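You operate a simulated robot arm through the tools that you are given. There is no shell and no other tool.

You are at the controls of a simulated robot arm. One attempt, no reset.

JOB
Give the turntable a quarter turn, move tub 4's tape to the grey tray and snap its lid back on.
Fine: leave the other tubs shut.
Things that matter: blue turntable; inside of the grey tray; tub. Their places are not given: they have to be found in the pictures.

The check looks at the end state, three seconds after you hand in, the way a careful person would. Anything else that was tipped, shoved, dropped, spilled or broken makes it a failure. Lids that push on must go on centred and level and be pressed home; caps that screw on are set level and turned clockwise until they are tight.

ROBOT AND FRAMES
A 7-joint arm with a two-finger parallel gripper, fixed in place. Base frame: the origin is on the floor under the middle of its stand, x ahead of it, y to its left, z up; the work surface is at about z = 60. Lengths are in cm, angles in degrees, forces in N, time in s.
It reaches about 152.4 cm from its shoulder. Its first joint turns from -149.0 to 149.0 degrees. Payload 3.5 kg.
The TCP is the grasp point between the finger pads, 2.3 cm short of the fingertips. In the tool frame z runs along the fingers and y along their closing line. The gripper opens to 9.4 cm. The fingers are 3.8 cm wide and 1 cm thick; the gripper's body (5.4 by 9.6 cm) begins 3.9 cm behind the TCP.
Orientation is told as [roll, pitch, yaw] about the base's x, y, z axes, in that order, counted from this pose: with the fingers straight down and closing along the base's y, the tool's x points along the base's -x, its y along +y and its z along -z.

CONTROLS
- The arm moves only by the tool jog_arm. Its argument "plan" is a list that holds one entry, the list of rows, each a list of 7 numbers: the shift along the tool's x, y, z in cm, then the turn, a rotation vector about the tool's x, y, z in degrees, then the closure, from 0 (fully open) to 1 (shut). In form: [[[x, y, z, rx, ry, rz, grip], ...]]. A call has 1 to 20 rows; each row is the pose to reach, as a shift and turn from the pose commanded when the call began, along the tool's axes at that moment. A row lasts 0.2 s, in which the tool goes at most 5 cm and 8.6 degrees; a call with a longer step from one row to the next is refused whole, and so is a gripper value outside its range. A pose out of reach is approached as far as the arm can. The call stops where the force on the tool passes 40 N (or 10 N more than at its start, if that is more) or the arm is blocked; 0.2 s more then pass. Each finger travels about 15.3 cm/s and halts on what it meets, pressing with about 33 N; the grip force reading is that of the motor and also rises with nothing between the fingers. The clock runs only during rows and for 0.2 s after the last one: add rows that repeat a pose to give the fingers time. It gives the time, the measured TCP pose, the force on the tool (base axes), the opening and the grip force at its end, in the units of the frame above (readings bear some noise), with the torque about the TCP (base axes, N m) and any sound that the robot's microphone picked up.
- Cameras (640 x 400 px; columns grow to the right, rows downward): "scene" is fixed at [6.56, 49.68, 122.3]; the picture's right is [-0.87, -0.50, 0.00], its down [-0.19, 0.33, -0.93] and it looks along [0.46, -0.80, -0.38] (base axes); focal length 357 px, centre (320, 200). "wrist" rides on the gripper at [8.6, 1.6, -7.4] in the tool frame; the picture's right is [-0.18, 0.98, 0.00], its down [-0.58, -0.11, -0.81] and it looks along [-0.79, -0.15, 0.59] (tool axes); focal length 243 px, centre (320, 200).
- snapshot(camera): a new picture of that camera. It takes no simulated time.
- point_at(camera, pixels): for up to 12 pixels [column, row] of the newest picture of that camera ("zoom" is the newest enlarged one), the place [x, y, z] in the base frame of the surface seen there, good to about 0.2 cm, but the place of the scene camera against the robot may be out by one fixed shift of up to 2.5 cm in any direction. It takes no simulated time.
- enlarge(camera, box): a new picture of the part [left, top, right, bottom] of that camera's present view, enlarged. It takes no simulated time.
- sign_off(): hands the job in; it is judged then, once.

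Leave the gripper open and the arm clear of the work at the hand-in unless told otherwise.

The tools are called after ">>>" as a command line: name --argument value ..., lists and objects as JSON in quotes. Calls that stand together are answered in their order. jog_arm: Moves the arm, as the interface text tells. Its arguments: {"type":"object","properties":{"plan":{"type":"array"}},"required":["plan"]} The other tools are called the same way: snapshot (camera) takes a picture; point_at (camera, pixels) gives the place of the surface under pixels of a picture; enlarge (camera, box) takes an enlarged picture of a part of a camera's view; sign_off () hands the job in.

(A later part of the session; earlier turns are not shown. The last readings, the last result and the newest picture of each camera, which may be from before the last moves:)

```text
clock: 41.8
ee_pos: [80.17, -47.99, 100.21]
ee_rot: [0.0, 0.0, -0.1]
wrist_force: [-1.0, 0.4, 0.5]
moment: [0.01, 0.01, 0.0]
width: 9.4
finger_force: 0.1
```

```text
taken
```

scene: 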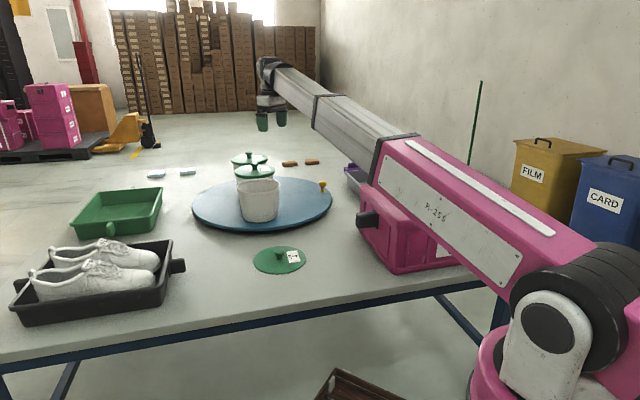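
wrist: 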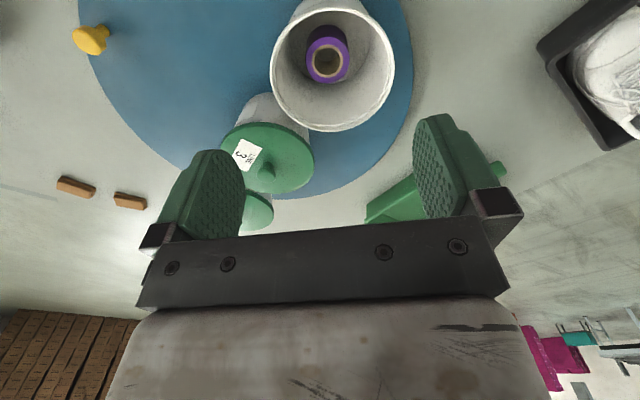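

There's a purple tape roll with a brown core, upright inside tub 4 near (327,55). I'll enlarge it and measure.

>>> enlarge --camera "wrist" --box '[262, 0, 402, 140]'

>>> point_at --camera "wrist" --pixels '[[327, 81], [327, 45], [309, 62], [346, 62], [327, 60], [327, 35], [272, 70], [393, 70], [327, 8], [327, 130], [300, 90], [360, 90]]'

```text
2.86 times, centred on (332, 70) of wrist
```

zoom: 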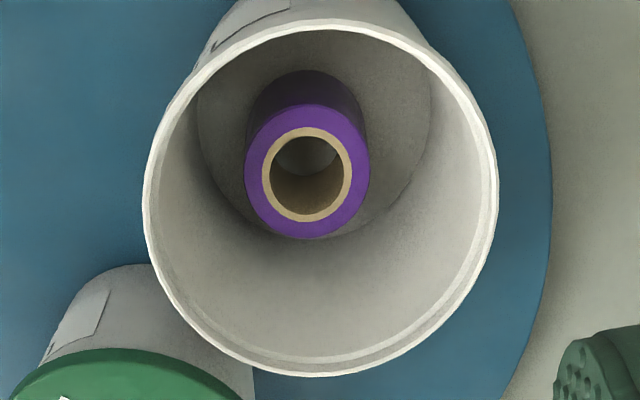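

```text
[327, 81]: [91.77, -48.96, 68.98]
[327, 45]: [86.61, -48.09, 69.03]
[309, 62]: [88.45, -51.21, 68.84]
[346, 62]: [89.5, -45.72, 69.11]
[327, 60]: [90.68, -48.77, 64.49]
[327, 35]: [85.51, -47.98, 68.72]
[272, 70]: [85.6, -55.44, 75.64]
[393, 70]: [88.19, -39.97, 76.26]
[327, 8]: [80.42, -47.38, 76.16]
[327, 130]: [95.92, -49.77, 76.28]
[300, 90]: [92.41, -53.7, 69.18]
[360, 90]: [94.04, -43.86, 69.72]
```

The tape roll is about 6.4 cm across, centred near (88.8, -48.4), with its top at z≈69.0, down inside the tub (rim z≈76.2, rim radius ≈7.9). The wrist camera block hangs beside the gripper and could touch the rim, so I'll measure it, the floor and wall of the tub, and tub 3.

>>> enlarge --camera "scene" --box '[230, 50, 330, 140]'

>>> point_at --camera "wrist" --pixels '[[310, 28], [345, 22], [295, 55], [363, 50], [372, 40], [288, 45], [376, 60], [282, 60], [327, 95], [327, 115], [268, 170], [350, 40]]'

```text
4.44 times, centred on (280, 95) of scene
```

zoom: 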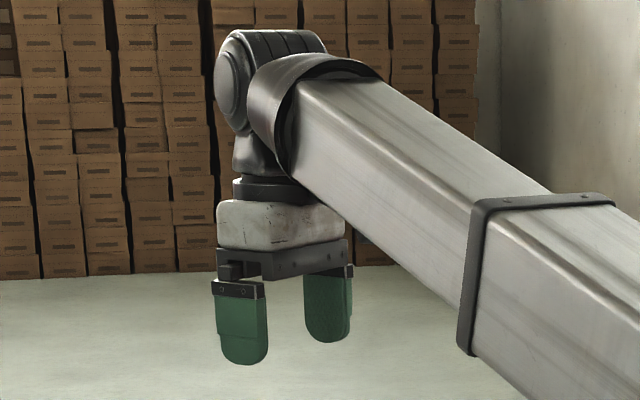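

```text
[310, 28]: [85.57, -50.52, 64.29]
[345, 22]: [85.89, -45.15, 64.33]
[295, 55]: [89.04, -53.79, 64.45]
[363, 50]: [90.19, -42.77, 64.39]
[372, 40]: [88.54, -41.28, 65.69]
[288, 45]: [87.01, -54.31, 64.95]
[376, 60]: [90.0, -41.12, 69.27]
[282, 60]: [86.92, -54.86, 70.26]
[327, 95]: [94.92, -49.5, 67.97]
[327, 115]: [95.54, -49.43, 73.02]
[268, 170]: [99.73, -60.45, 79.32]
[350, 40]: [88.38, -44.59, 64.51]
```

The tub's inner wall radius is about 6.5 at the floor (z≈64.4), widening to about 7.5 near the rim. To learn how low the camera block hangs, I'll yaw -45° here in free air so the scene camera can see it, and measure it.

>>> jog_arm --plan '[[[0, 0, 0, 0, 0, 7.5, 0], [0, 0, 0, 0, 0, 15, 0], [0, 0, 0, 0, 0, 22.5, 0], [0, 0, 0, 0, 0, 30, 0], [0, 0, 0, 0, 0, 37.5, 0], [0, 0, 0, 0, 0, 45, 0], [0, 0, 0, 0, 0, 45, 0]]]'

>>> enlarge --camera "scene" --box '[235, 50, 325, 140]'

```text
clock: 43.4
ee_pos: [79.93, -47.9, 99.96]
ee_rot: [0.1, 0.0, -45.1]
wrist_force: [-0.3, 0.6, 0.2]
moment: [-0.02, 0.02, -0.01]
width: 9.43
finger_force: 0.0
```

```text
4.44 times, centred on (280, 95) of scene
```

zoom: 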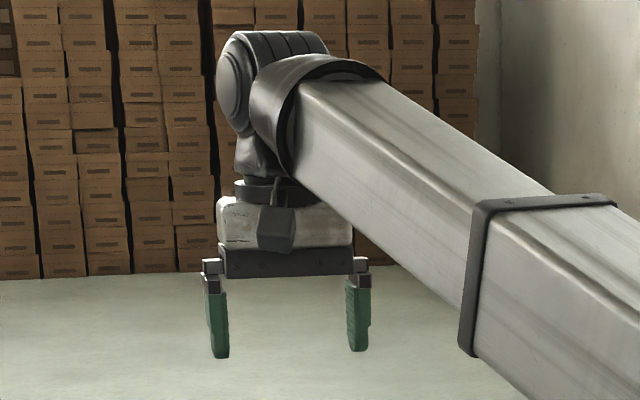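

The camera block is at (275,230) in the zoom, in front of the gripper. I'll measure its extent, the palm bar's lower edge and the fingertips.

>>> point_at --camera "zoom" --pixels '[[275, 247], [275, 230], [275, 212], [260, 230], [292, 225], [292, 245], [262, 246], [285, 195], [240, 275], [240, 225], [220, 352], [358, 345]]'

```text
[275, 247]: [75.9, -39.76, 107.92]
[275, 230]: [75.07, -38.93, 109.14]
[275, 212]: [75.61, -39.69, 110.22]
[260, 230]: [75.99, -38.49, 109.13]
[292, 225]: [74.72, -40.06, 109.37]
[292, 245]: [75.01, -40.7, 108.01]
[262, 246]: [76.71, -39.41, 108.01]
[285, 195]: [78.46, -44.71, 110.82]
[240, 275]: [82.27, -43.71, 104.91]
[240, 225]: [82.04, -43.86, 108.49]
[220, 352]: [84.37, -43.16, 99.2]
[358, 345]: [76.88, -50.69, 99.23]
```

The block's bottom is about 7 cm above the TCP, so with the TCP at z≈69.6 it clears the rim at 76.25, and the fingertips overlap the roll by about 1.7 cm. I'll move above the tape, keep yaw -45, go down to z≈85 and re-measure the roll.

>>> jog_arm --plan '[[[-1.6, 1.5, 3.5, 0, 0, 0, 0], [-3.3, 3, 7, 0, 0, 0, 0], [-5, 4.5, 10.5, 0, 0, 0, 0], [-6.3, 5.6, 13.5, 0, 0, 0, 0], [-6.63, 5.92, 15, 0, 0, 0, 0], [-6.63, 5.92, 15, 0, 0, 0, 0]]]'

>>> snapshot --camera "wrist"

```text
clock: 44.8
ee_pos: [88.92, -48.32, 85.03]
ee_rot: [0.1, 0.0, -45.0]
wrist_force: [-0.2, 0.2, -0.3]
moment: [0.01, 0.0, 0.01]
width: 9.42
finger_force: 0.1
```

```text
taken
```

wrist: 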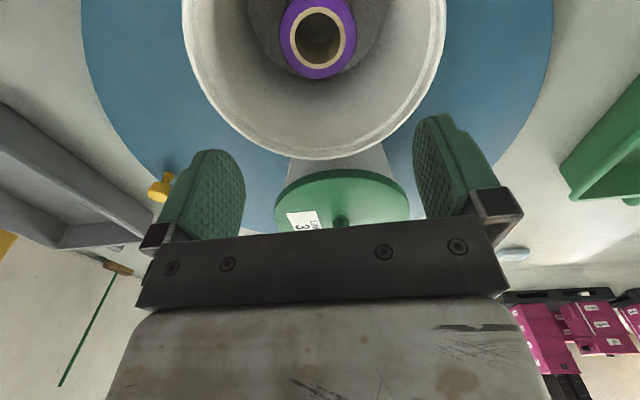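

The roll is centred at column ~318, with its top face spanning rows ~0-80. I'll measure its edges.

>>> point_at --camera "wrist" --pixels '[[318, 74], [285, 40], [351, 40], [318, 3], [300, 68], [340, 66], [290, 20], [346, 20], [318, 155], [190, 40], [440, 40]]'

>>> enlarge --camera "wrist" --box '[250, 0, 390, 90]'

```text
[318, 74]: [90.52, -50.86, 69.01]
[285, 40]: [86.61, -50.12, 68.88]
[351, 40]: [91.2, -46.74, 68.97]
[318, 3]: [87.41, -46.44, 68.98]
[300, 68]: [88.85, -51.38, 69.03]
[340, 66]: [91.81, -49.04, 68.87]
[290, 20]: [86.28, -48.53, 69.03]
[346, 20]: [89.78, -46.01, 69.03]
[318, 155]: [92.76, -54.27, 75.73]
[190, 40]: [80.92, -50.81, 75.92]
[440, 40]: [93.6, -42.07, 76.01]
```

```text
4.44 times, centred on (320, 45) of wrist
```

zoom: 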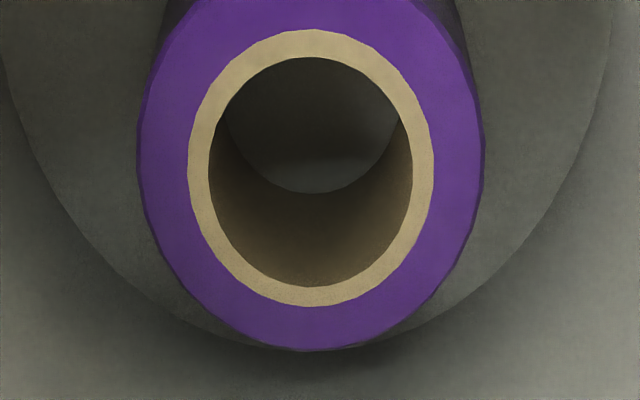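

The roll fits a centre of (89.0, -48.6) and is about 6 cm across, with its top at z=69.0. I'll set the opening to about 7.8 cm, correct the small offset, and go down to z≈71.5. There I'll check the camera block's clearance over the rim.

>>> jog_arm --plan '[[[-0.25, -0.14, 0, 0, 0, 0, 0.17], [-0.25, -0.14, 3, 0, 0, 0, 0.17], [-0.25, -0.14, 6, 0, 0, 0, 0.17], [-0.25, -0.14, 9, 0, 0, 0, 0.17], [-0.25, -0.14, 11.5, 0, 0, 0, 0.17], [-0.25, -0.14, 13, 0, 0, 0, 0.17], [-0.25, -0.14, 13.5, 0, 0, 0, 0.17], [-0.25, -0.14, 13.5, 0, 0, 0, 0.17]]]'

>>> snapshot --camera "wrist"

>>> enlarge --camera "scene" --box '[210, 130, 320, 230]'

```text
clock: 46.6
ee_pos: [88.95, -48.68, 71.46]
ee_rot: [0.1, 0.0, -44.9]
wrist_force: [0.0, 0.2, -0.5]
moment: [-0.05, 0.01, 0.0]
width: 7.81
finger_force: 0.1
```

```text
taken
```

wrist: 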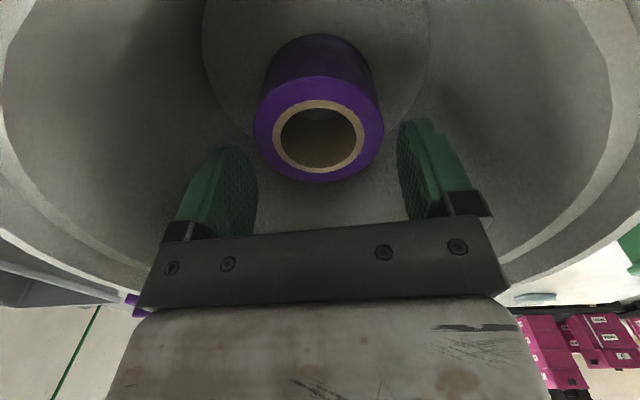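

```text
4.00 times, centred on (265, 180) of scene
```

zoom: 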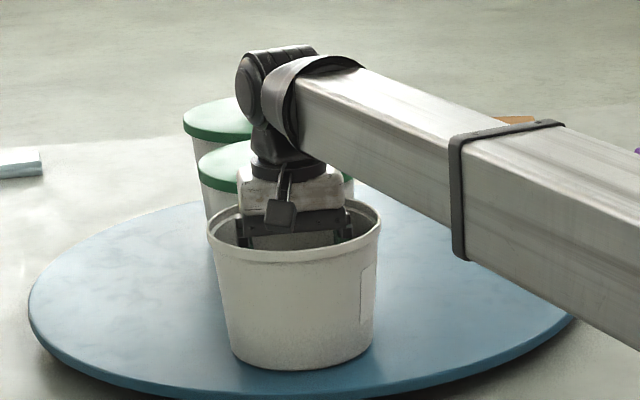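

The block clears the front rim with visible margin (block bottom at row ~230, rim at row ~250 in the zoom), and the roll sits centred between the fingers. I'll descend 2 cm more in small steps, then close on the roll.

>>> jog_arm --plan '[[[0, 0, 0.5, 0, 0, 0, 0.17], [0, 0, 1, 0, 0, 0, 0.17], [0, 0, 1.4, 0, 0, 0, 0.17], [0, 0, 1.7, 0, 0, 0, 0.17], [0, 0, 1.9, 0, 0, 0, 0.17], [0, 0, 1.9, 0, 0, 0, 0.17]]]'

>>> snapshot --camera "wrist"

>>> enlarge --camera "scene" --box '[210, 130, 320, 230]'

```text
clock: 48.0
ee_pos: [89.01, -48.77, 69.44]
ee_rot: [0.0, 0.0, -45.0]
wrist_force: [-0.4, 0.5, -0.3]
moment: [0.01, 0.0, 0.02]
width: 7.8
finger_force: 0.0
```

```text
taken
```

wrist: 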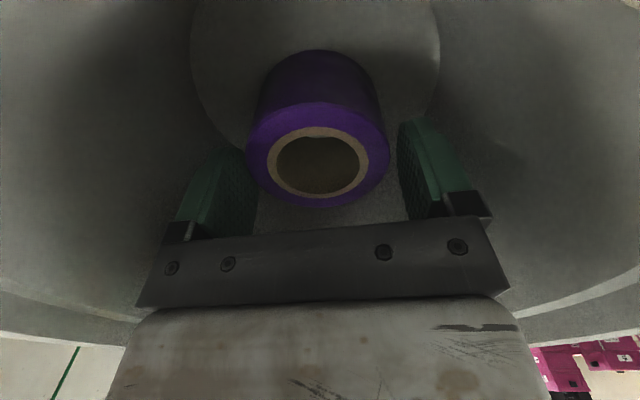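

```text
4.00 times, centred on (265, 180) of scene
```

zoom: 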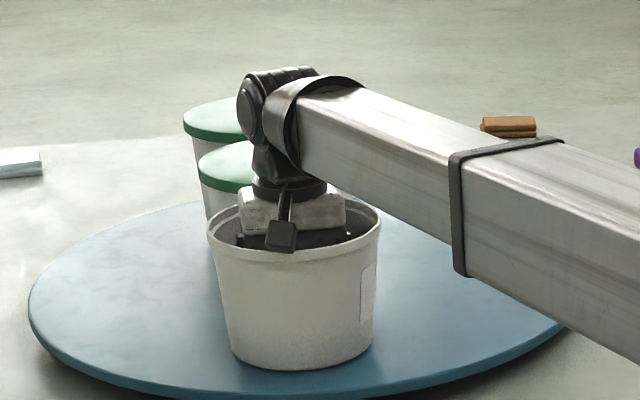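

There's no contact force and the roll is between the pads. I'll close on it.

>>> jog_arm --plan '[[[0, 0, 0, 0, 0, 0, 0.25], [0, 0, 0, 0, 0, 0, 0.32], [0, 0, 0, 0, 0, 0, 0.4], [0, 0, 0, 0, 0, 0, 0.6], [0, 0, 0, 0, 0, 0, 1], [0, 0, 0, 0, 0, 0, 1]]]'

>>> snapshot --camera "wrist"

```text
clock: 49.4
ee_pos: [89.13, -48.58, 69.55]
ee_rot: [0.0, 0.0, -44.9]
wrist_force: [0.1, 0.5, -0.8]
moment: [-0.02, -0.01, -0.02]
width: 6.87
finger_force: 33.1
```

```text
taken
```

wrist: 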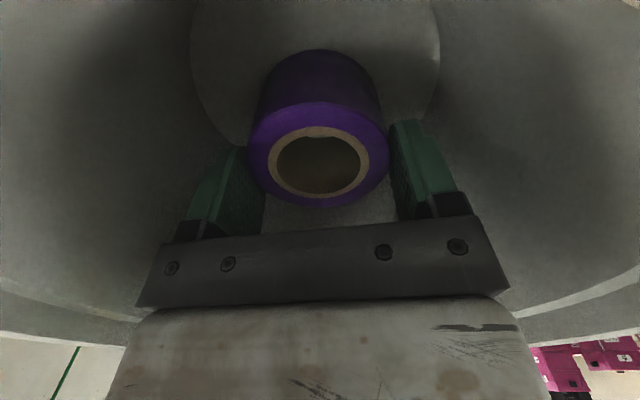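

The roll is gripped at 6.87 cm wide with 33 N. I'll lift slowly, straight up.

>>> jog_arm --plan '[[[0, 0, -0.3, 0, 0, 0, 1], [0, 0, -0.8, 0, 0, 0, 1], [0, 0, -1.5, 0, 0, 0, 1], [0, 0, -2.5, 0, 0, 0, 1], [0, 0, -3.5, 0, 0, 0, 1], [0, 0, -3.5, 0, 0, 0, 1]]]'

>>> snapshot --camera "wrist"

>>> enlarge --camera "scene" --box '[210, 130, 320, 230]'

```text
clock: 50.8
ee_pos: [88.95, -48.62, 73.06]
ee_rot: [0.0, 0.0, -45.1]
wrist_force: [-0.3, 0.2, -1.0]
moment: [0.04, 0.0, 0.01]
width: 6.92
finger_force: 33.2
```

```text
taken
```

wrist: 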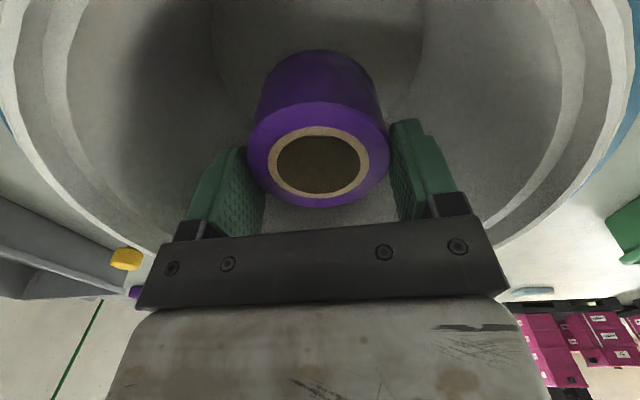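

```text
4.00 times, centred on (265, 180) of scene
```

zoom: 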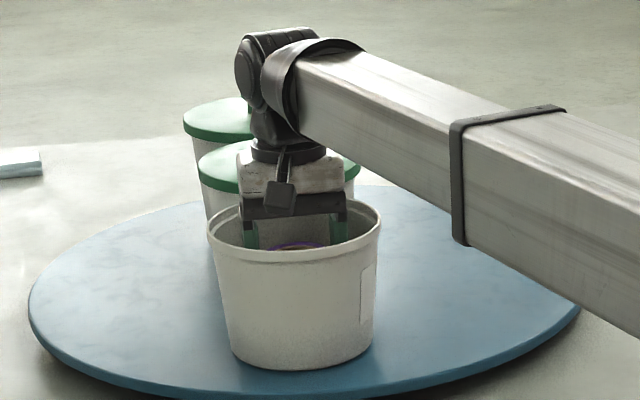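

The roll is coming up with the gripper. I'll lift it clear of the tub.

>>> jog_arm --plan '[[[0, 0, -1.5, 0, 0, 0, 1], [0, 0, -4, 0, 0, 0, 1], [0, 0, -7, 0, 0, 0, 1], [0, 0, -10, 0, 0, 0, 1], [0, 0, -13, 0, 0, 0, 1], [0, 0, -16, 0, 0, 0, 1], [0, 0, -19, 0, 0, 0, 1], [0, 0, -22, 0, 0, 0, 1], [0, 0, -24, 0, 0, 0, 1], [0, 0, -24, 0, 0, 0, 1]]]'

>>> snapshot --camera "scene"

>>> snapshot --camera "wrist"

```text
clock: 53.0
ee_pos: [89.05, -48.68, 96.99]
ee_rot: [0.0, 0.0, -44.9]
wrist_force: [-0.3, -0.6, -0.9]
moment: [-0.03, -0.03, -0.02]
width: 6.91
finger_force: 33.0
```

```text
taken
```

scene: 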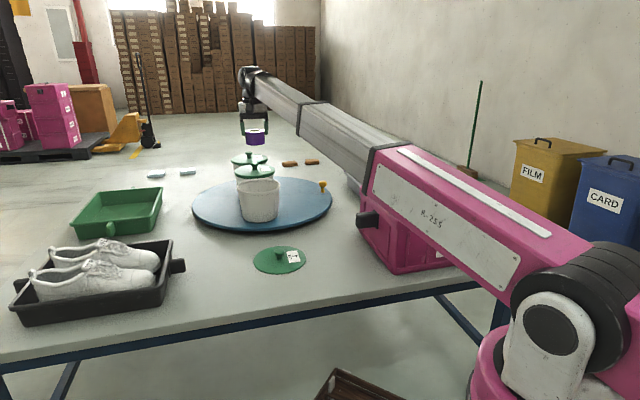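

```text
taken
```

wrist: 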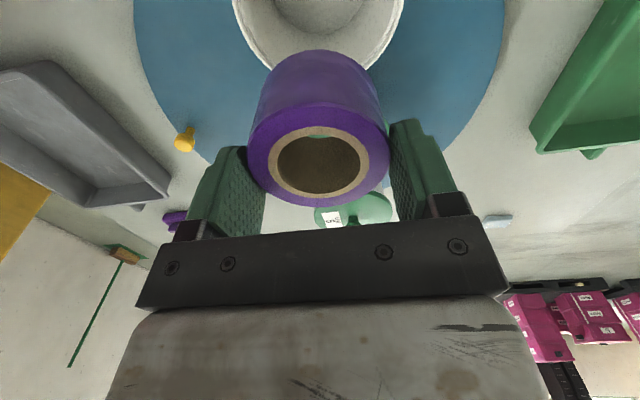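

The roll is held securely at z≈97. The grey tray is visible at the left of the wrist picture. I'll measure the tray's floor and rim points.

>>> point_at --camera "wrist" --pixels '[[40, 65], [168, 186], [80, 205], [50, 140], [90, 165], [10, 130], [20, 100], [120, 175], [5, 75], [175, 218], [110, 120], [60, 180]]'

>>> enlarge --camera "wrist" --box '[0, 40, 240, 240]'

```text
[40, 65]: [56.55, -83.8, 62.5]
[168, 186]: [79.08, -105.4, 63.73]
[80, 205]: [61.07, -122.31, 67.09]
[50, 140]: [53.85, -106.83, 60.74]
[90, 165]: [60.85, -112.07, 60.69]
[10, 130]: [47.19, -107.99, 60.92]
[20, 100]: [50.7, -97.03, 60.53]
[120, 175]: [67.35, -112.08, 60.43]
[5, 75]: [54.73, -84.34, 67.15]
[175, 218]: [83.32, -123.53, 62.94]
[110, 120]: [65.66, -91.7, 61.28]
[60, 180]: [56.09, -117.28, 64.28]
```

```text
2.00 times, centred on (120, 140) of wrist
```

zoom: 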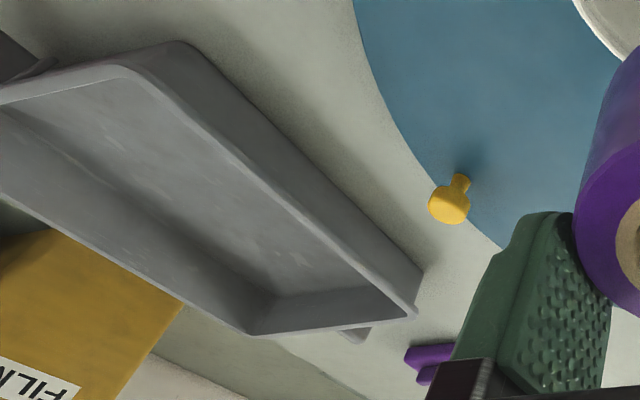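

The tray floor is at z≈60.7 and its rim at z≈67, with the tray centred near (59, -103). I'll carry the tape high over to (61, -102.5) and keep the same yaw.

>>> jog_arm --plan '[[[-0.6, -1.9, 0, 0, 0, 0, 1], [-1.8, -5.8, 0, 0, 0, 0, 1], [-3, -9.6, 0, 0, 0, 0, 1], [-4.3, -13.5, 0, 0, 0, 0, 1], [-5.5, -17.5, 0, 0, 0, 0, 1], [-6.8, -21.5, 0, 0, 0, 0, 1], [-8, -25.5, 0, 0, 0, 0, 1], [-9.3, -29.5, 0, 0, 0, 0, 1], [-10.5, -33.5, 0, 0, 0, 0, 1], [-11.8, -37.5, 0, 0, 0, 0, 1], [-13, -41.5, 0, 0, 0, 0, 1], [-14.3, -45.5, 0, 0, 0, 0, 1], [-15.5, -49.5, 0, 0, 0, 0, 1], [-16.8, -53.5, 0, 0, 0, 0, 1], [-17.8, -56.5, 0, 0, 0, 0, 1], [-18.2, -57.8, 0, 0, 0, 0, 1], [-18.2, -57.8, 0, 0, 0, 0, 1]]]'

>>> snapshot --camera "scene"

>>> snapshot --camera "wrist"

```text
clock: 56.6
ee_pos: [60.87, -102.59, 97.19]
ee_rot: [0.0, -0.1, -45.0]
wrist_force: [0.8, 0.2, -0.5]
moment: [0.04, 0.0, -0.02]
width: 6.92
finger_force: 32.9
```

```text
taken
```

scene: 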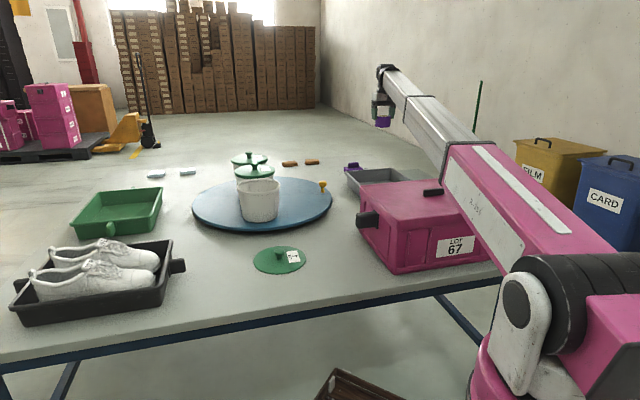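

```text
taken
```

wrist: 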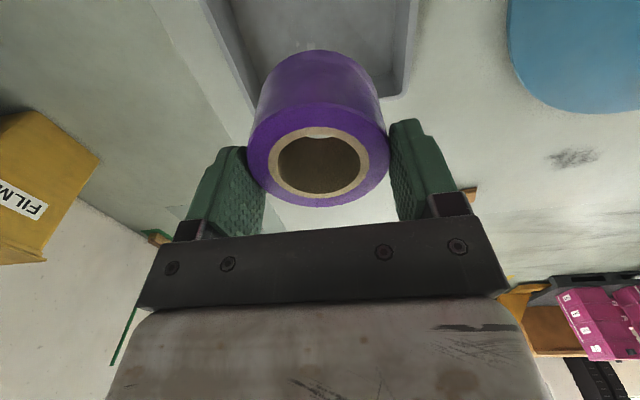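

The tray lies below with its long axis along the view: its rims are near columns 225 and 410, and the far end is near row 95. I'll measure these to be sure where the tray is, along with the pink box top and its handle in the scene view.

>>> point_at --camera "wrist" --pixels '[[225, 40], [212, 15], [412, 40], [416, 5], [395, 95], [400, 40], [240, 40], [300, 20], [380, 20], [250, 10], [245, 90]]'

>>> point_at --camera "scene" --pixels '[[433, 191], [425, 193], [443, 192], [380, 183], [358, 195], [395, 205], [440, 215], [346, 174], [352, 166], [385, 169], [380, 178], [460, 150]]'

>>> enlarge --camera "scene" --box '[330, 60, 530, 280]'

```text
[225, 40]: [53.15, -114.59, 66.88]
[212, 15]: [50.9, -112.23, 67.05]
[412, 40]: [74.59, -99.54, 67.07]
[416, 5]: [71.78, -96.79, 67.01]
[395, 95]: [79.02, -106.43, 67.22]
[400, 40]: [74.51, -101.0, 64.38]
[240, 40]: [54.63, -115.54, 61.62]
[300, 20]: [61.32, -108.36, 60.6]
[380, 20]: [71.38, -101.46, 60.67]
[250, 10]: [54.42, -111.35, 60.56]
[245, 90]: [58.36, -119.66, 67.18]
```

```text
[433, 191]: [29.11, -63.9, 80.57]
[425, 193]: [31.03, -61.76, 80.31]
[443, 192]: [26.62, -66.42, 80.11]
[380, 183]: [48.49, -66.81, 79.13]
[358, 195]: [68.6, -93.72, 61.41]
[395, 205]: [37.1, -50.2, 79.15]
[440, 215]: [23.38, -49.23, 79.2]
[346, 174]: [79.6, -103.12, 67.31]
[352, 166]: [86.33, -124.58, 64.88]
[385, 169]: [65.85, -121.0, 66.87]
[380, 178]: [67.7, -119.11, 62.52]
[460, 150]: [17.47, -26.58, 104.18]
```

```text
1.82 times, centred on (430, 170) of scene
```

zoom: 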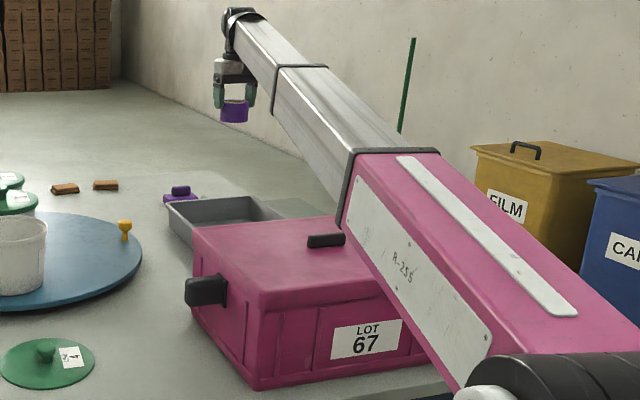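

The tray is centred at about (59.7, -102.9), 34 x 26 cm with its rim at 67, so the tape is above its middle. The box top is at z≈78.4, and its handle at z≈79.8 near (27, -65). I'll measure the boom's lower edge now, to estimate its clearance over the box when lowered.

>>> point_at --camera "zoom" --pixels '[[240, 60], [252, 78], [275, 105], [300, 140], [320, 170], [338, 200], [345, 225], [400, 310], [440, 365], [237, 20], [235, 60], [460, 390]]'

```text
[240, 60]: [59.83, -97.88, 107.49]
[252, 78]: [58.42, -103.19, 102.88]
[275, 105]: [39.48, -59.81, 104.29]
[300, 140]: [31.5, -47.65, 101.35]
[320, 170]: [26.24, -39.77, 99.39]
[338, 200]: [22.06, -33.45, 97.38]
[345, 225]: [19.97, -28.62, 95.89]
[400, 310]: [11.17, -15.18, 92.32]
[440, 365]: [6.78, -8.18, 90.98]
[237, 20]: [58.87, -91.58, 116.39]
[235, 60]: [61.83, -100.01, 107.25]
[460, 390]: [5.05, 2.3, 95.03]
```

The boom's underside should stay about 3-5 cm above the box top at release height. I'll descend in stages: first to z≈78.

>>> jog_arm --plan '[[[0, 0, 2, 0, 0, 0, 1], [0, 0, 5, 0, 0, 0, 1], [0, 0, 8, 0, 0, 0, 1], [0, 0, 11, 0, 0, 0, 1], [0, 0, 14, 0, 0, 0, 1], [0, 0, 16.5, 0, 0, 0, 1], [0, 0, 18.5, 0, 0, 0, 1], [0, 0, 19.5, 0, 0, 0, 1], [0, 0, 19.5, 0, 0, 0, 1]]]'

>>> snapshot --camera "wrist"

>>> enlarge --camera "scene" --box '[330, 100, 530, 280]'

```text
clock: 58.6
ee_pos: [61.04, -102.49, 77.69]
ee_rot: [0.0, 0.0, -45.0]
wrist_force: [0.0, 0.5, -1.3]
moment: [-0.02, -0.03, 0.03]
width: 6.9
finger_force: 32.8
```

```text
taken
```

wrist: 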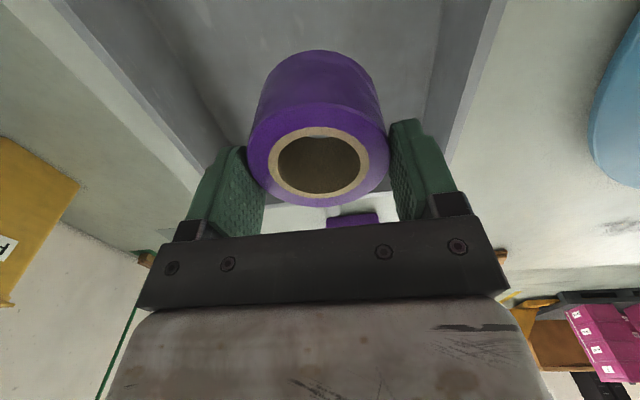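

```text
2.22 times, centred on (430, 190) of scene
```

zoom: 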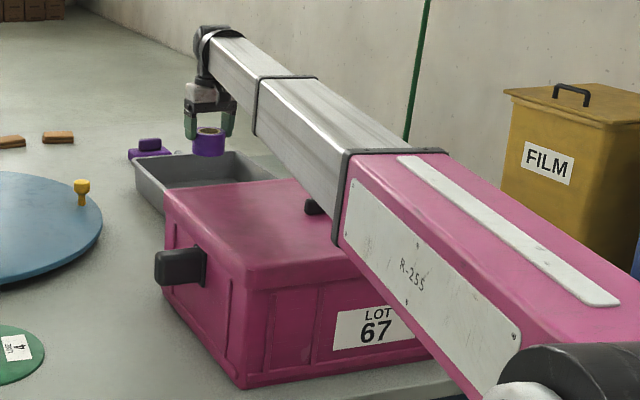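

The tape is just above the tray's rim height. I'll check the boom's lower edge once more before the last stage.

>>> point_at --camera "zoom" --pixels '[[235, 95], [255, 130], [275, 150], [300, 178], [325, 205], [338, 240], [380, 300], [310, 207], [290, 180], [240, 175]]'

```text
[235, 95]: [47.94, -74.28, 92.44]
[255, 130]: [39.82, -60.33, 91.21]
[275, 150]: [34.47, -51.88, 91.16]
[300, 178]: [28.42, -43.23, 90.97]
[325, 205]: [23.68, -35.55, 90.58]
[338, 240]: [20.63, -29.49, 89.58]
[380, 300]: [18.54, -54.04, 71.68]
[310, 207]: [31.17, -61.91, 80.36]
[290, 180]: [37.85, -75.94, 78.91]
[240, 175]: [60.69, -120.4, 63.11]
```

The boom's lower edge will stay about 4.5 cm above the box. I'll descend to just above the tray floor, where contact is expected at TCP z≈65.7.

>>> jog_arm --plan '[[[0, 0, 2, 0, 0, 0, 1], [0, 0, 4.5, 0, 0, 0, 1], [0, 0, 7, 0, 0, 0, 1], [0, 0, 9, 0, 0, 0, 1], [0, 0, 10.5, 0, 0, 0, 1], [0, 0, 11.2, 0, 0, 0, 1], [0, 0, 11.4, 0, 0, 0, 1], [0, 0, 11.4, 0, 0, 0, 1]]]'

>>> snapshot --camera "wrist"

>>> enlarge --camera "scene" --box '[330, 120, 430, 220]'

```text
clock: 60.4
ee_pos: [60.97, -102.51, 66.14]
ee_rot: [0.0, 0.0, -45.1]
wrist_force: [0.6, 0.0, -0.6]
moment: [0.03, 0.01, 0.01]
width: 6.91
finger_force: 32.9
```

```text
taken
```

wrist: 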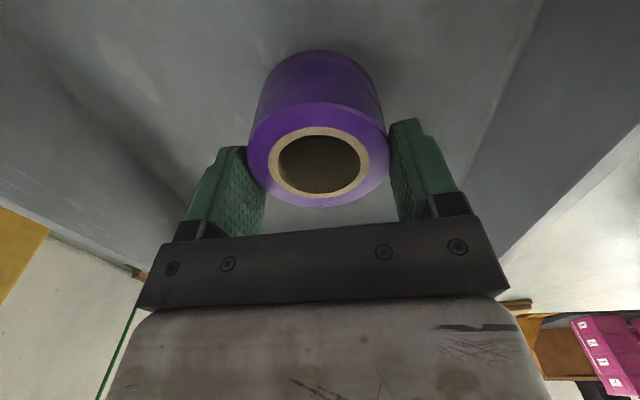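

```text
4.00 times, centred on (380, 170) of scene
```

zoom: 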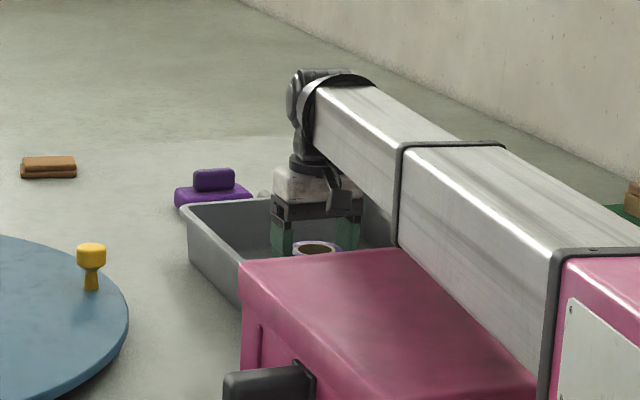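

The tape is inside the tray, just off the floor. I'll lower it gently in 0.1 cm steps to feel contact.

>>> jog_arm --plan '[[[0, 0, 0.1, 0, 0, 0, 1], [0, 0, 0.2, 0, 0, 0, 1], [0, 0, 0.3, 0, 0, 0, 1], [0, 0, 0.3, 0, 0, 0, 1]]]'

```text
clock: 61.4
ee_pos: [61.05, -102.41, 65.76]
ee_rot: [0.1, 0.0, -44.9]
wrist_force: [-0.7, 0.2, -0.8]
moment: [0.0, -0.02, 0.0]
width: 6.91
finger_force: 32.5
```

>>> jog_arm --plan '[[[0, 0, 0.08, 0, 0, 0, 1], [0, 0, 0.15, 0, 0, 0, 1], [0, 0, 0.15, 0, 0, 0, 1]]]'

```text
clock: 62.2
ee_pos: [60.91, -102.42, 65.78]
ee_rot: [0.0, 0.0, -45.0]
wrist_force: [-0.4, 0.6, -0.6]
moment: [-0.01, -0.01, 0.0]
width: 6.91
finger_force: 33.1
```

No contact yet, so I'll go a little lower.

>>> jog_arm --plan '[[[0, 0, 0.08, 0, 0, 0, 1], [0, 0, 0.15, 0, 0, 0, 1], [0, 0, 0.15, 0, 0, 0, 1]]]'

```text
clock: 63.0
ee_pos: [60.96, -102.47, 65.74]
ee_rot: [0.0, -0.2, -45.0]
wrist_force: [1.2, 1.5, 12.2]
moment: [0.26, 0.07, -0.02]
width: 6.9
finger_force: 32.5
```

Contact is felt at 12 N, so the roll is on the tray floor. I'll ease off slightly, open the fingers, and then rise straight up.

>>> jog_arm --plan '[[[0, 0, -0.08, 0, 0, 0, 1], [0, 0, -0.08, 0, 0, 0, 0.2], [0, 0, -0.08, 0, 0, 0, 0.1], [0, 0, -0.08, 0, 0, 0, 0], [0, 0, -0.08, 0, 0, 0, 0]]]'

>>> snapshot --camera "wrist"

```text
clock: 64.2
ee_pos: [60.95, -102.45, 65.71]
ee_rot: [0.0, 0.0, -45.1]
wrist_force: [-0.3, 0.5, 0.7]
moment: [-0.05, 0.0, -0.01]
width: 9.4
finger_force: 0.1
```

```text
taken
```

wrist: 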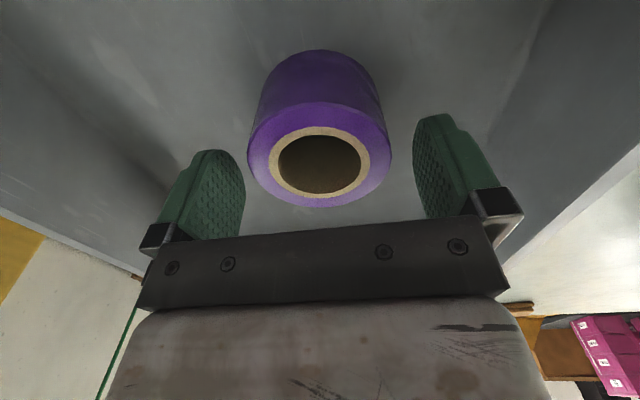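

The roll is released and standing on the tray floor, with the fingers clear on both sides. I'll rise straight up to z≈97.

>>> jog_arm --plan '[[[0, 0, -1, 0, 0, 0, 0], [0, 0, -3, 0, 0, 0, 0], [0, 0, -6, 0, 0, 0, 0], [0, 0, -10, 0, 0, 0, 0], [0, 0, -14, 0, 0, 0, 0], [0, 0, -18, 0, 0, 0, 0], [0, 0, -22, 0, 0, 0, 0], [0, 0, -26, 0, 0, 0, 0], [0, 0, -30, 0, 0, 0, 0], [0, 0, -32, 0, 0, 0, 0], [0, 0, -32, 0, 0, 0, 0]]]'

>>> snapshot --camera "wrist"

>>> snapshot --camera "scene"

```text
clock: 66.6
ee_pos: [61.03, -102.47, 97.58]
ee_rot: [0.0, -0.1, -45.1]
wrist_force: [0.1, 0.0, 0.5]
moment: [-0.01, 0.01, 0.0]
width: 9.42
finger_force: 0.0
```

```text
taken
```

wrist: 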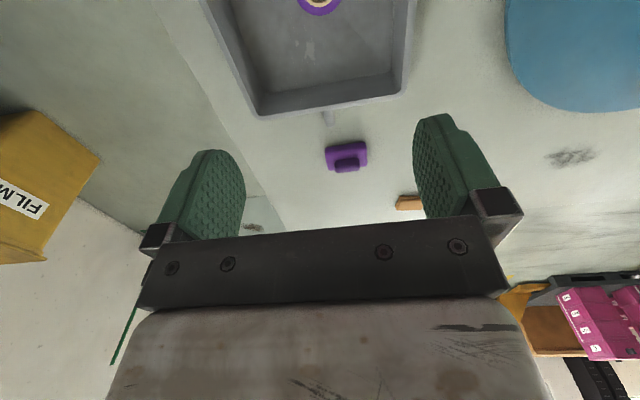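

```text
taken
```

scene: 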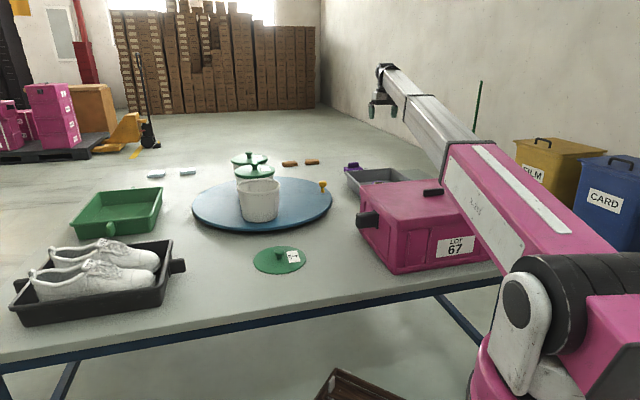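

The tape stands in the grey tray and everything else is untouched. Now I'll go back for the lid at about (66, -30), first moving to a viewpoint at (58, -30, 85.5), yaw 0.

>>> jog_arm --plan '[[[1.6, 1.47, 0.36, 0, 0, -1.35, 0], [4.81, 4.42, 1.08, 0, 0, -4.05, 0], [8.01, 7.37, 1.8, 0, 0, -6.75, 0], [11.21, 10.31, 2.52, 0, 0, -9.45, 0], [14.42, 13.26, 3.24, 0, 0, -12.15, 0], [17.62, 16.2, 3.96, 0, 0, -14.85, 0], [20.83, 19.15, 4.68, 0, 0, -17.55, 0], [24.03, 22.1, 5.4, 0, 0, -20.25, 0], [27.23, 25.04, 6.12, 0, 0, -22.95, 0], [30.44, 27.99, 6.84, 0, 0, -25.65, 0], [33.64, 30.93, 7.56, 0, 0, -28.35, 0], [36.85, 33.88, 8.28, 0, 0, -31.05, 0], [40.05, 36.83, 9, 0, 0, -33.75, 0], [43.25, 39.77, 9.72, 0, 0, -36.45, 0], [46.46, 42.72, 10.44, 0, 0, -39.15, 0], [49.66, 45.66, 11.16, 0, 0, -41.85, 0], [52.33, 48.12, 11.76, 0, 0, -44.1, 0], [53.4, 49.1, 12, 0, 0, -45, 0], [53.4, 49.1, 12, 0, 0, -45, 0]]]'

>>> snapshot --camera "wrist"

```text
clock: 70.6
ee_pos: [57.99, -30.01, 85.58]
ee_rot: [0.0, 0.0, 0.0]
wrist_force: [0.0, -0.9, 0.5]
moment: [0.0, -0.01, -0.01]
width: 9.37
finger_force: 0.0
```

```text
taken
```

wrist: 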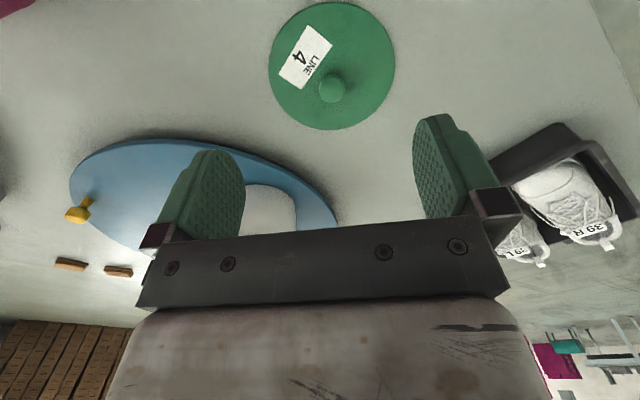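

The lid lies flat where I left it, with its knob near (332,87). I'll measure the knob and the lid edges.

>>> point_at --camera "wrist" --pixels '[[332, 85], [321, 87], [343, 87], [332, 95], [332, 101], [332, 76], [271, 65], [394, 65], [332, 4], [332, 127], [300, 110], [370, 110]]'

```text
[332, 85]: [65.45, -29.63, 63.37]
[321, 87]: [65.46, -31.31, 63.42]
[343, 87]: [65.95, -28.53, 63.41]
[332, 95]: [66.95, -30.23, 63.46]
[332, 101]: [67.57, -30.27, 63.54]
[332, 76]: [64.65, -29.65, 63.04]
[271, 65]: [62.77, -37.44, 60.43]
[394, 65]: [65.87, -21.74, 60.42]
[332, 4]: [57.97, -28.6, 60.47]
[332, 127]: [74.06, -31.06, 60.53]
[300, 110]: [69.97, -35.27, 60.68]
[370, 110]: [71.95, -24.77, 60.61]
```

The knob centre is at (66.05, -29.95) with its top at z≈63.45. I'll move over it and descend to TCP z≈63.35, then close on the knob.

>>> jog_arm --plan '[[[-3, 0, 1.5, 0, 0, 0, 0], [-6, 0.05, 4, 0, 0, 0, 0], [-8.03, 0.05, 7.5, 0, 0, 0, 0], [-8.03, 0.05, 11, 0, 0, 0, 0], [-8.03, 0.05, 14.5, 0, 0, 0, 0], [-8.03, 0.05, 17.5, 0, 0, 0, 0], [-8.03, 0.05, 20, 0, 0, 0, 0], [-8.03, 0.05, 21.5, 0, 0, 0, 0], [-8.03, 0.05, 22.1, 0, 0, 0, 0], [-8.03, 0.05, 22.1, 0, 0, 0, 0]]]'

>>> snapshot --camera "wrist"

```text
clock: 72.8
ee_pos: [65.84, -29.88, 63.64]
ee_rot: [0.0, 0.1, -0.1]
wrist_force: [-0.7, 0.8, 0.1]
moment: [-0.03, 0.01, -0.01]
width: 9.41
finger_force: 0.1
```

```text
taken
```

wrist: 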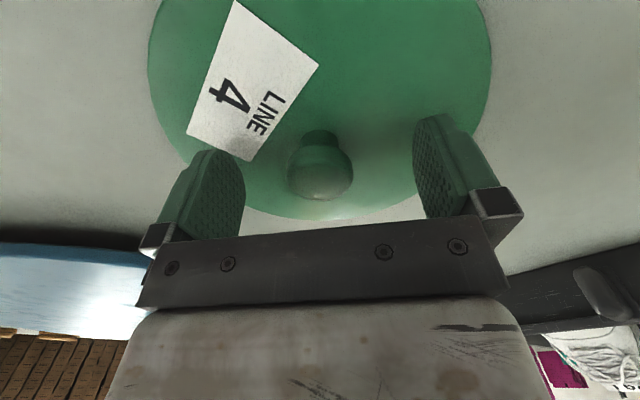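

The knob is centred between the fingers. I'll lower 0.15 more and close.

>>> jog_arm --plan '[[[0, 0, 0.15, 0, 0, 0, 0], [0, 0, 0.15, 0, 0, 0, 0.4], [0, 0, 0.15, 0, 0, 0, 0.6], [0, 0, 0.15, 0, 0, 0, 0.75], [0, 0, 0.15, 0, 0, 0, 1], [0, 0, 0.15, 0, 0, 0, 1]]]'

>>> snapshot --camera "wrist"

```text
clock: 74.2
ee_pos: [65.72, -29.91, 63.51]
ee_rot: [0.0, 0.1, 0.0]
wrist_force: [-0.3, 0.5, 0.6]
moment: [0.01, -0.01, -0.02]
width: 3.26
finger_force: 32.7
```

```text
taken
```

wrist: 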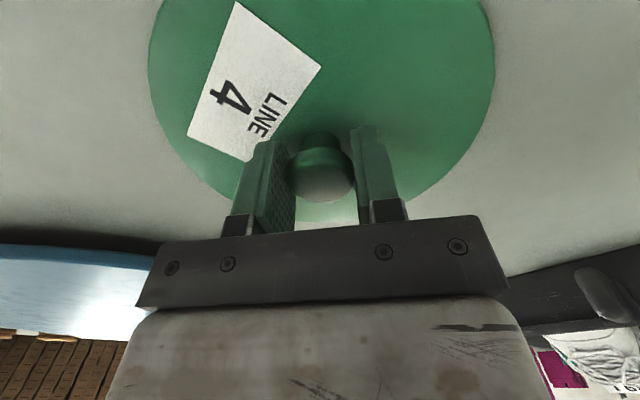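

The knob is gripped at 3.26 cm with the same look as the first grip. I'll lift the lid to z≈93 and compare the tub's position with the earlier picture.

>>> jog_arm --plan '[[[0, 0, -0.5, 0, 0, 0, 1], [0, 0, -2, 0, 0, 0, 1], [0, 0, -5, 0, 0, 0, 1], [0, 0, -8.5, 0, 0, 0, 1], [0, 0, -12, 0, 0, 0, 1], [0, 0, -16, 0, 0, 0, 1], [0, 0, -20, 0, 0, 0, 1], [0, 0, -24, 0, 0, 0, 1], [0, 0, -27.5, 0, 0, 0, 1], [0, 0, -30, 0, 0, 0, 1], [0, 0, -30, 0, 0, 0, 1]]]'

>>> enlarge --camera "scene" --box '[210, 120, 310, 230]'

>>> snapshot --camera "wrist"

```text
clock: 76.6
ee_pos: [65.82, -29.99, 93.34]
ee_rot: [0.0, 0.0, 0.0]
wrist_force: [0.1, -0.3, -0.5]
moment: [0.03, -0.02, -0.02]
width: 3.24
finger_force: 33.4
```

```text
3.64 times, centred on (260, 175) of scene
```

zoom: 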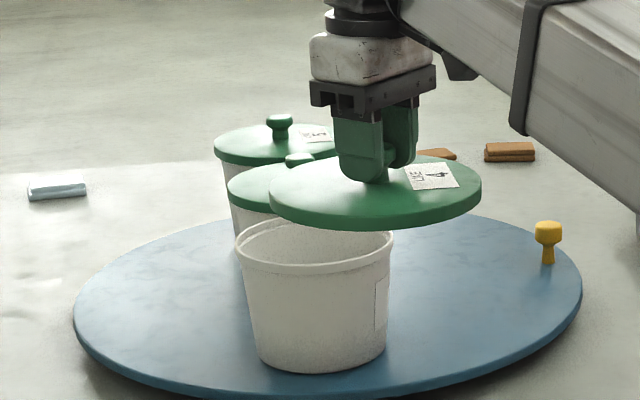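

```text
taken
```

wrist: 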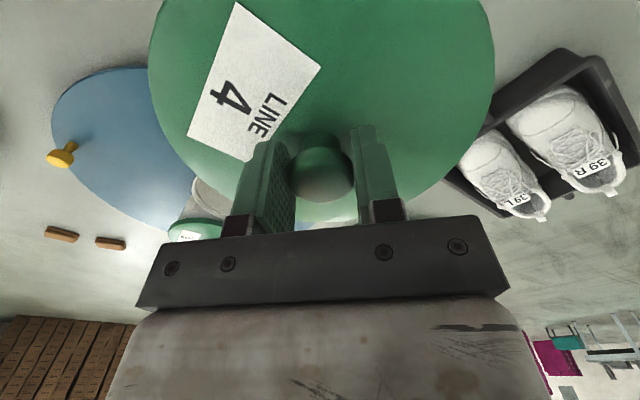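

The tub hasn't moved: its rim is at zoom columns 237-393, as before. I'll measure the lid's edges in the wrist view to know exactly where its centre sits relative to the TCP.

>>> point_at --camera "wrist" --pixels '[[150, 60], [492, 60], [155, 20], [488, 20], [170, 120], [475, 120], [185, 150], [460, 150], [323, 170], [187, 134], [321, 66], [250, 159]]'

```text
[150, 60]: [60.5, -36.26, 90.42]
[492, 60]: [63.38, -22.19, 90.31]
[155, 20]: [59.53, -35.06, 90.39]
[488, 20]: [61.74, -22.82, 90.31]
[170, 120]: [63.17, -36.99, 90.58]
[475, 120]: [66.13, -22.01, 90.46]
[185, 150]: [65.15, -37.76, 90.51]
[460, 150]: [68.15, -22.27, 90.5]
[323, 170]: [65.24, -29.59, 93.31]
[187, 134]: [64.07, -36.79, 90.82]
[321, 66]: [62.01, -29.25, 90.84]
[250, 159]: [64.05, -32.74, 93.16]
```

The lid is level and its centre is within about 0.1 cm of the TCP. I'll carry it to (87.97, -47.92) above the tub, staying at z≈93.

>>> jog_arm --plan '[[[-1.1, -0.9, 0, 0, 0, 0, 1], [-4, -3.24, 0, 0, 0, 0, 1], [-7, -5.67, 0, 0, 0, 0, 1], [-10, -8.1, 0, 0, 0, 0, 1], [-13, -10.53, 0, 0, 0, 0, 1], [-16, -12.96, 0, 0, 0, 0, 1], [-19, -15.4, 0, 0, 0, 0, 1], [-21.3, -17.26, 0, 0, 0, 0, 1], [-22.17, -17.97, 0, 0, 0, 0, 1], [-22.17, -17.97, 0, 0, 0, 0, 1], [-22.17, -17.97, 0, 0, 0, 0, 1]]]'

>>> enlarge --camera "scene" --box '[210, 120, 310, 230]'

```text
clock: 79.0
ee_pos: [88.16, -47.92, 93.34]
ee_rot: [0.1, 0.0, 0.0]
wrist_force: [-0.7, -0.7, -1.1]
moment: [-0.01, -0.03, -0.04]
width: 3.21
finger_force: 32.7
```

```text
3.64 times, centred on (260, 175) of scene
```

zoom: 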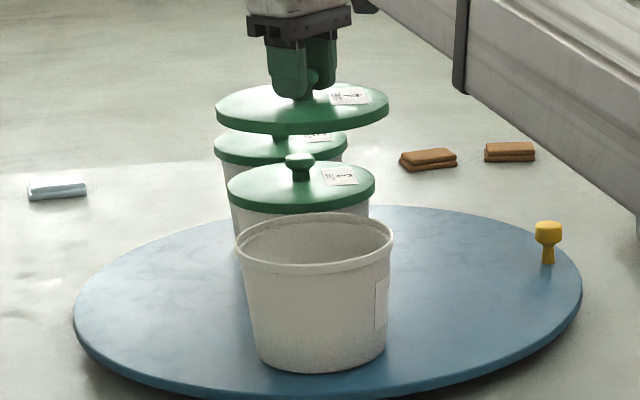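

The lid sits about 0.2 cm further in +x than when it was first lifted (columns 215-389 now, 217-391 then), which matches the TCP reading of 88.16. I'll correct by -0.15 in x and -0.05 in y, and descend to z≈82, just above the rim.

>>> jog_arm --plan '[[[0.15, -0.05, 1, 0, 0, 0, 1], [0.15, -0.05, 3.5, 0, 0, 0, 1], [0.15, -0.05, 6, 0, 0, 0, 1], [0.15, -0.05, 8.5, 0, 0, 0, 1], [0.15, -0.05, 10.3, 0, 0, 0, 1], [0.15, -0.05, 11.2, 0, 0, 0, 1], [0.15, -0.05, 11.2, 0, 0, 0, 1], [0.15, -0.05, 11.2, 0, 0, 0, 1]]]'

>>> enlarge --camera "scene" --box '[220, 140, 300, 230]'

>>> snapshot --camera "wrist"

```text
clock: 80.8
ee_pos: [87.94, -47.95, 82.08]
ee_rot: [0.0, 0.1, 0.0]
wrist_force: [0.0, 0.0, -1.4]
moment: [0.01, -0.04, 0.05]
width: 3.25
finger_force: 33.0
```

```text
4.44 times, centred on (260, 185) of scene
```

zoom: 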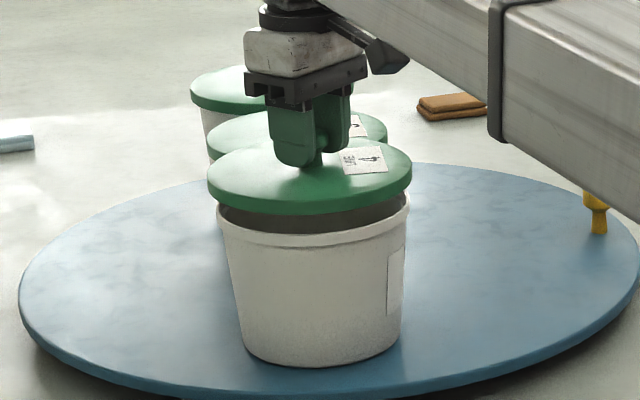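

```text
taken
```

wrist: 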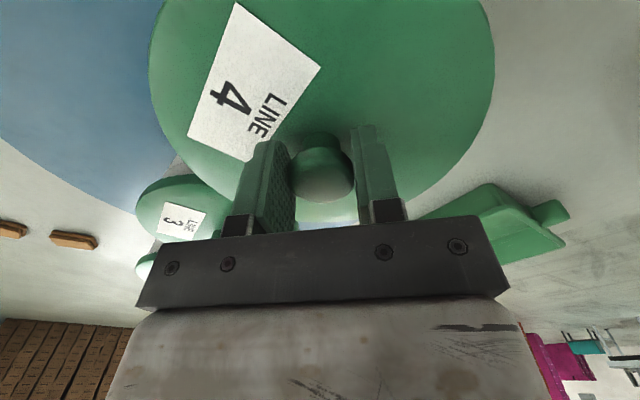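

The lid sits over the tub exactly as it did just after the first lift. I'll lower in small steps onto the rim.

>>> jog_arm --plan '[[[0, 0, 0.4, 0, 0, 0, 1], [0, 0, 0.8, 0, 0, 0, 1], [0, 0, 1.2, 0, 0, 0, 1], [0, 0, 1.5, 0, 0, 0, 1], [0, 0, 1.5, 0, 0, 0, 1]]]'

>>> enlarge --camera "scene" --box '[220, 140, 300, 230]'

```text
clock: 82.0
ee_pos: [87.91, -47.81, 80.72]
ee_rot: [0.0, 0.0, -0.1]
wrist_force: [-0.5, -0.5, -0.9]
moment: [-0.01, -0.01, 0.02]
width: 3.22
finger_force: 32.7
```

```text
4.44 times, centred on (260, 185) of scene
```

zoom: 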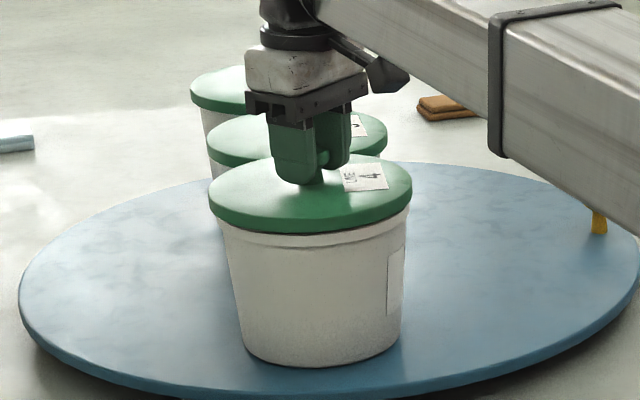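

The lid is at the rim with no force yet. I'll continue down in 0.15 cm steps.

>>> jog_arm --plan '[[[0, 0, 0.15, 0, 0, 0, 1], [0, 0, 0.3, 0, 0, 0, 1], [0, 0, 0.45, 0, 0, 0, 1], [0, 0, 0.6, 0, 0, 0, 1], [0, 0, 0.7, 0, 0, 0, 1], [0, 0, 0.7, 0, 0, 0, 1]]]'

```text
clock: 83.4
ee_pos: [88.09, -47.89, 80.09]
ee_rot: [0.0, -0.1, 0.0]
wrist_force: [-0.7, -0.8, -1.1]
moment: [0.05, -0.04, 0.0]
width: 3.25
finger_force: 32.7
```

>>> jog_arm --plan '[[[0, 0, 0.1, 0, 0, 0, 1], [0, 0, 0.2, 0, 0, 0, 1], [0, 0, 0.3, 0, 0, 0, 1], [0, 0, 0.4, 0, 0, 0, 1], [0, 0, 0.4, 0, 0, 0, 1]]]'

>>> enlarge --camera "scene" --box '[220, 140, 300, 230]'

```text
clock: 84.6
ee_pos: [88.0, -47.98, 79.56]
ee_rot: [0.0, 0.1, 0.0]
wrist_force: [-0.6, 1.0, -0.9]
moment: [-0.02, -0.01, -0.01]
width: 3.22
finger_force: 33.0
```

```text
4.44 times, centred on (260, 185) of scene
```

zoom: 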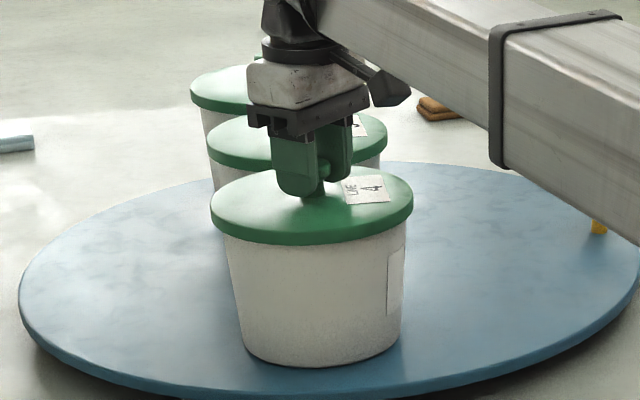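

It's nearly seated with no resistance yet. I'll press on in 0.1 cm steps, watching for force and a snap.

>>> jog_arm --plan '[[[0, 0, 0.1, 0, 0, 0, 1], [0, 0, 0.2, 0, 0, 0, 1], [0, 0, 0.2, 0, 0, 0, 1]]]'

```text
clock: 85.4
ee_pos: [87.98, -48.02, 79.52]
ee_rot: [0.0, 0.1, -0.1]
wrist_force: [-1.5, 0.2, 5.7]
moment: [-0.03, -0.07, -0.04]
width: 3.23
finger_force: 32.7
```

Contact has started (5.7 N). I'll press a bit further.

>>> jog_arm --plan '[[[0, 0, 0.06, 0, 0, 0, 1], [0, 0, 0.12, 0, 0, 0, 1], [0, 0, 0.12, 0, 0, 0, 1]]]'

```text
clock: 86.2
ee_pos: [87.91, -47.97, 79.47]
ee_rot: [0.0, 0.0, 0.0]
wrist_force: [2.0, -1.1, 28.4]
moment: [0.01, -0.06, 0.15]
width: 3.23
finger_force: 33.0
```

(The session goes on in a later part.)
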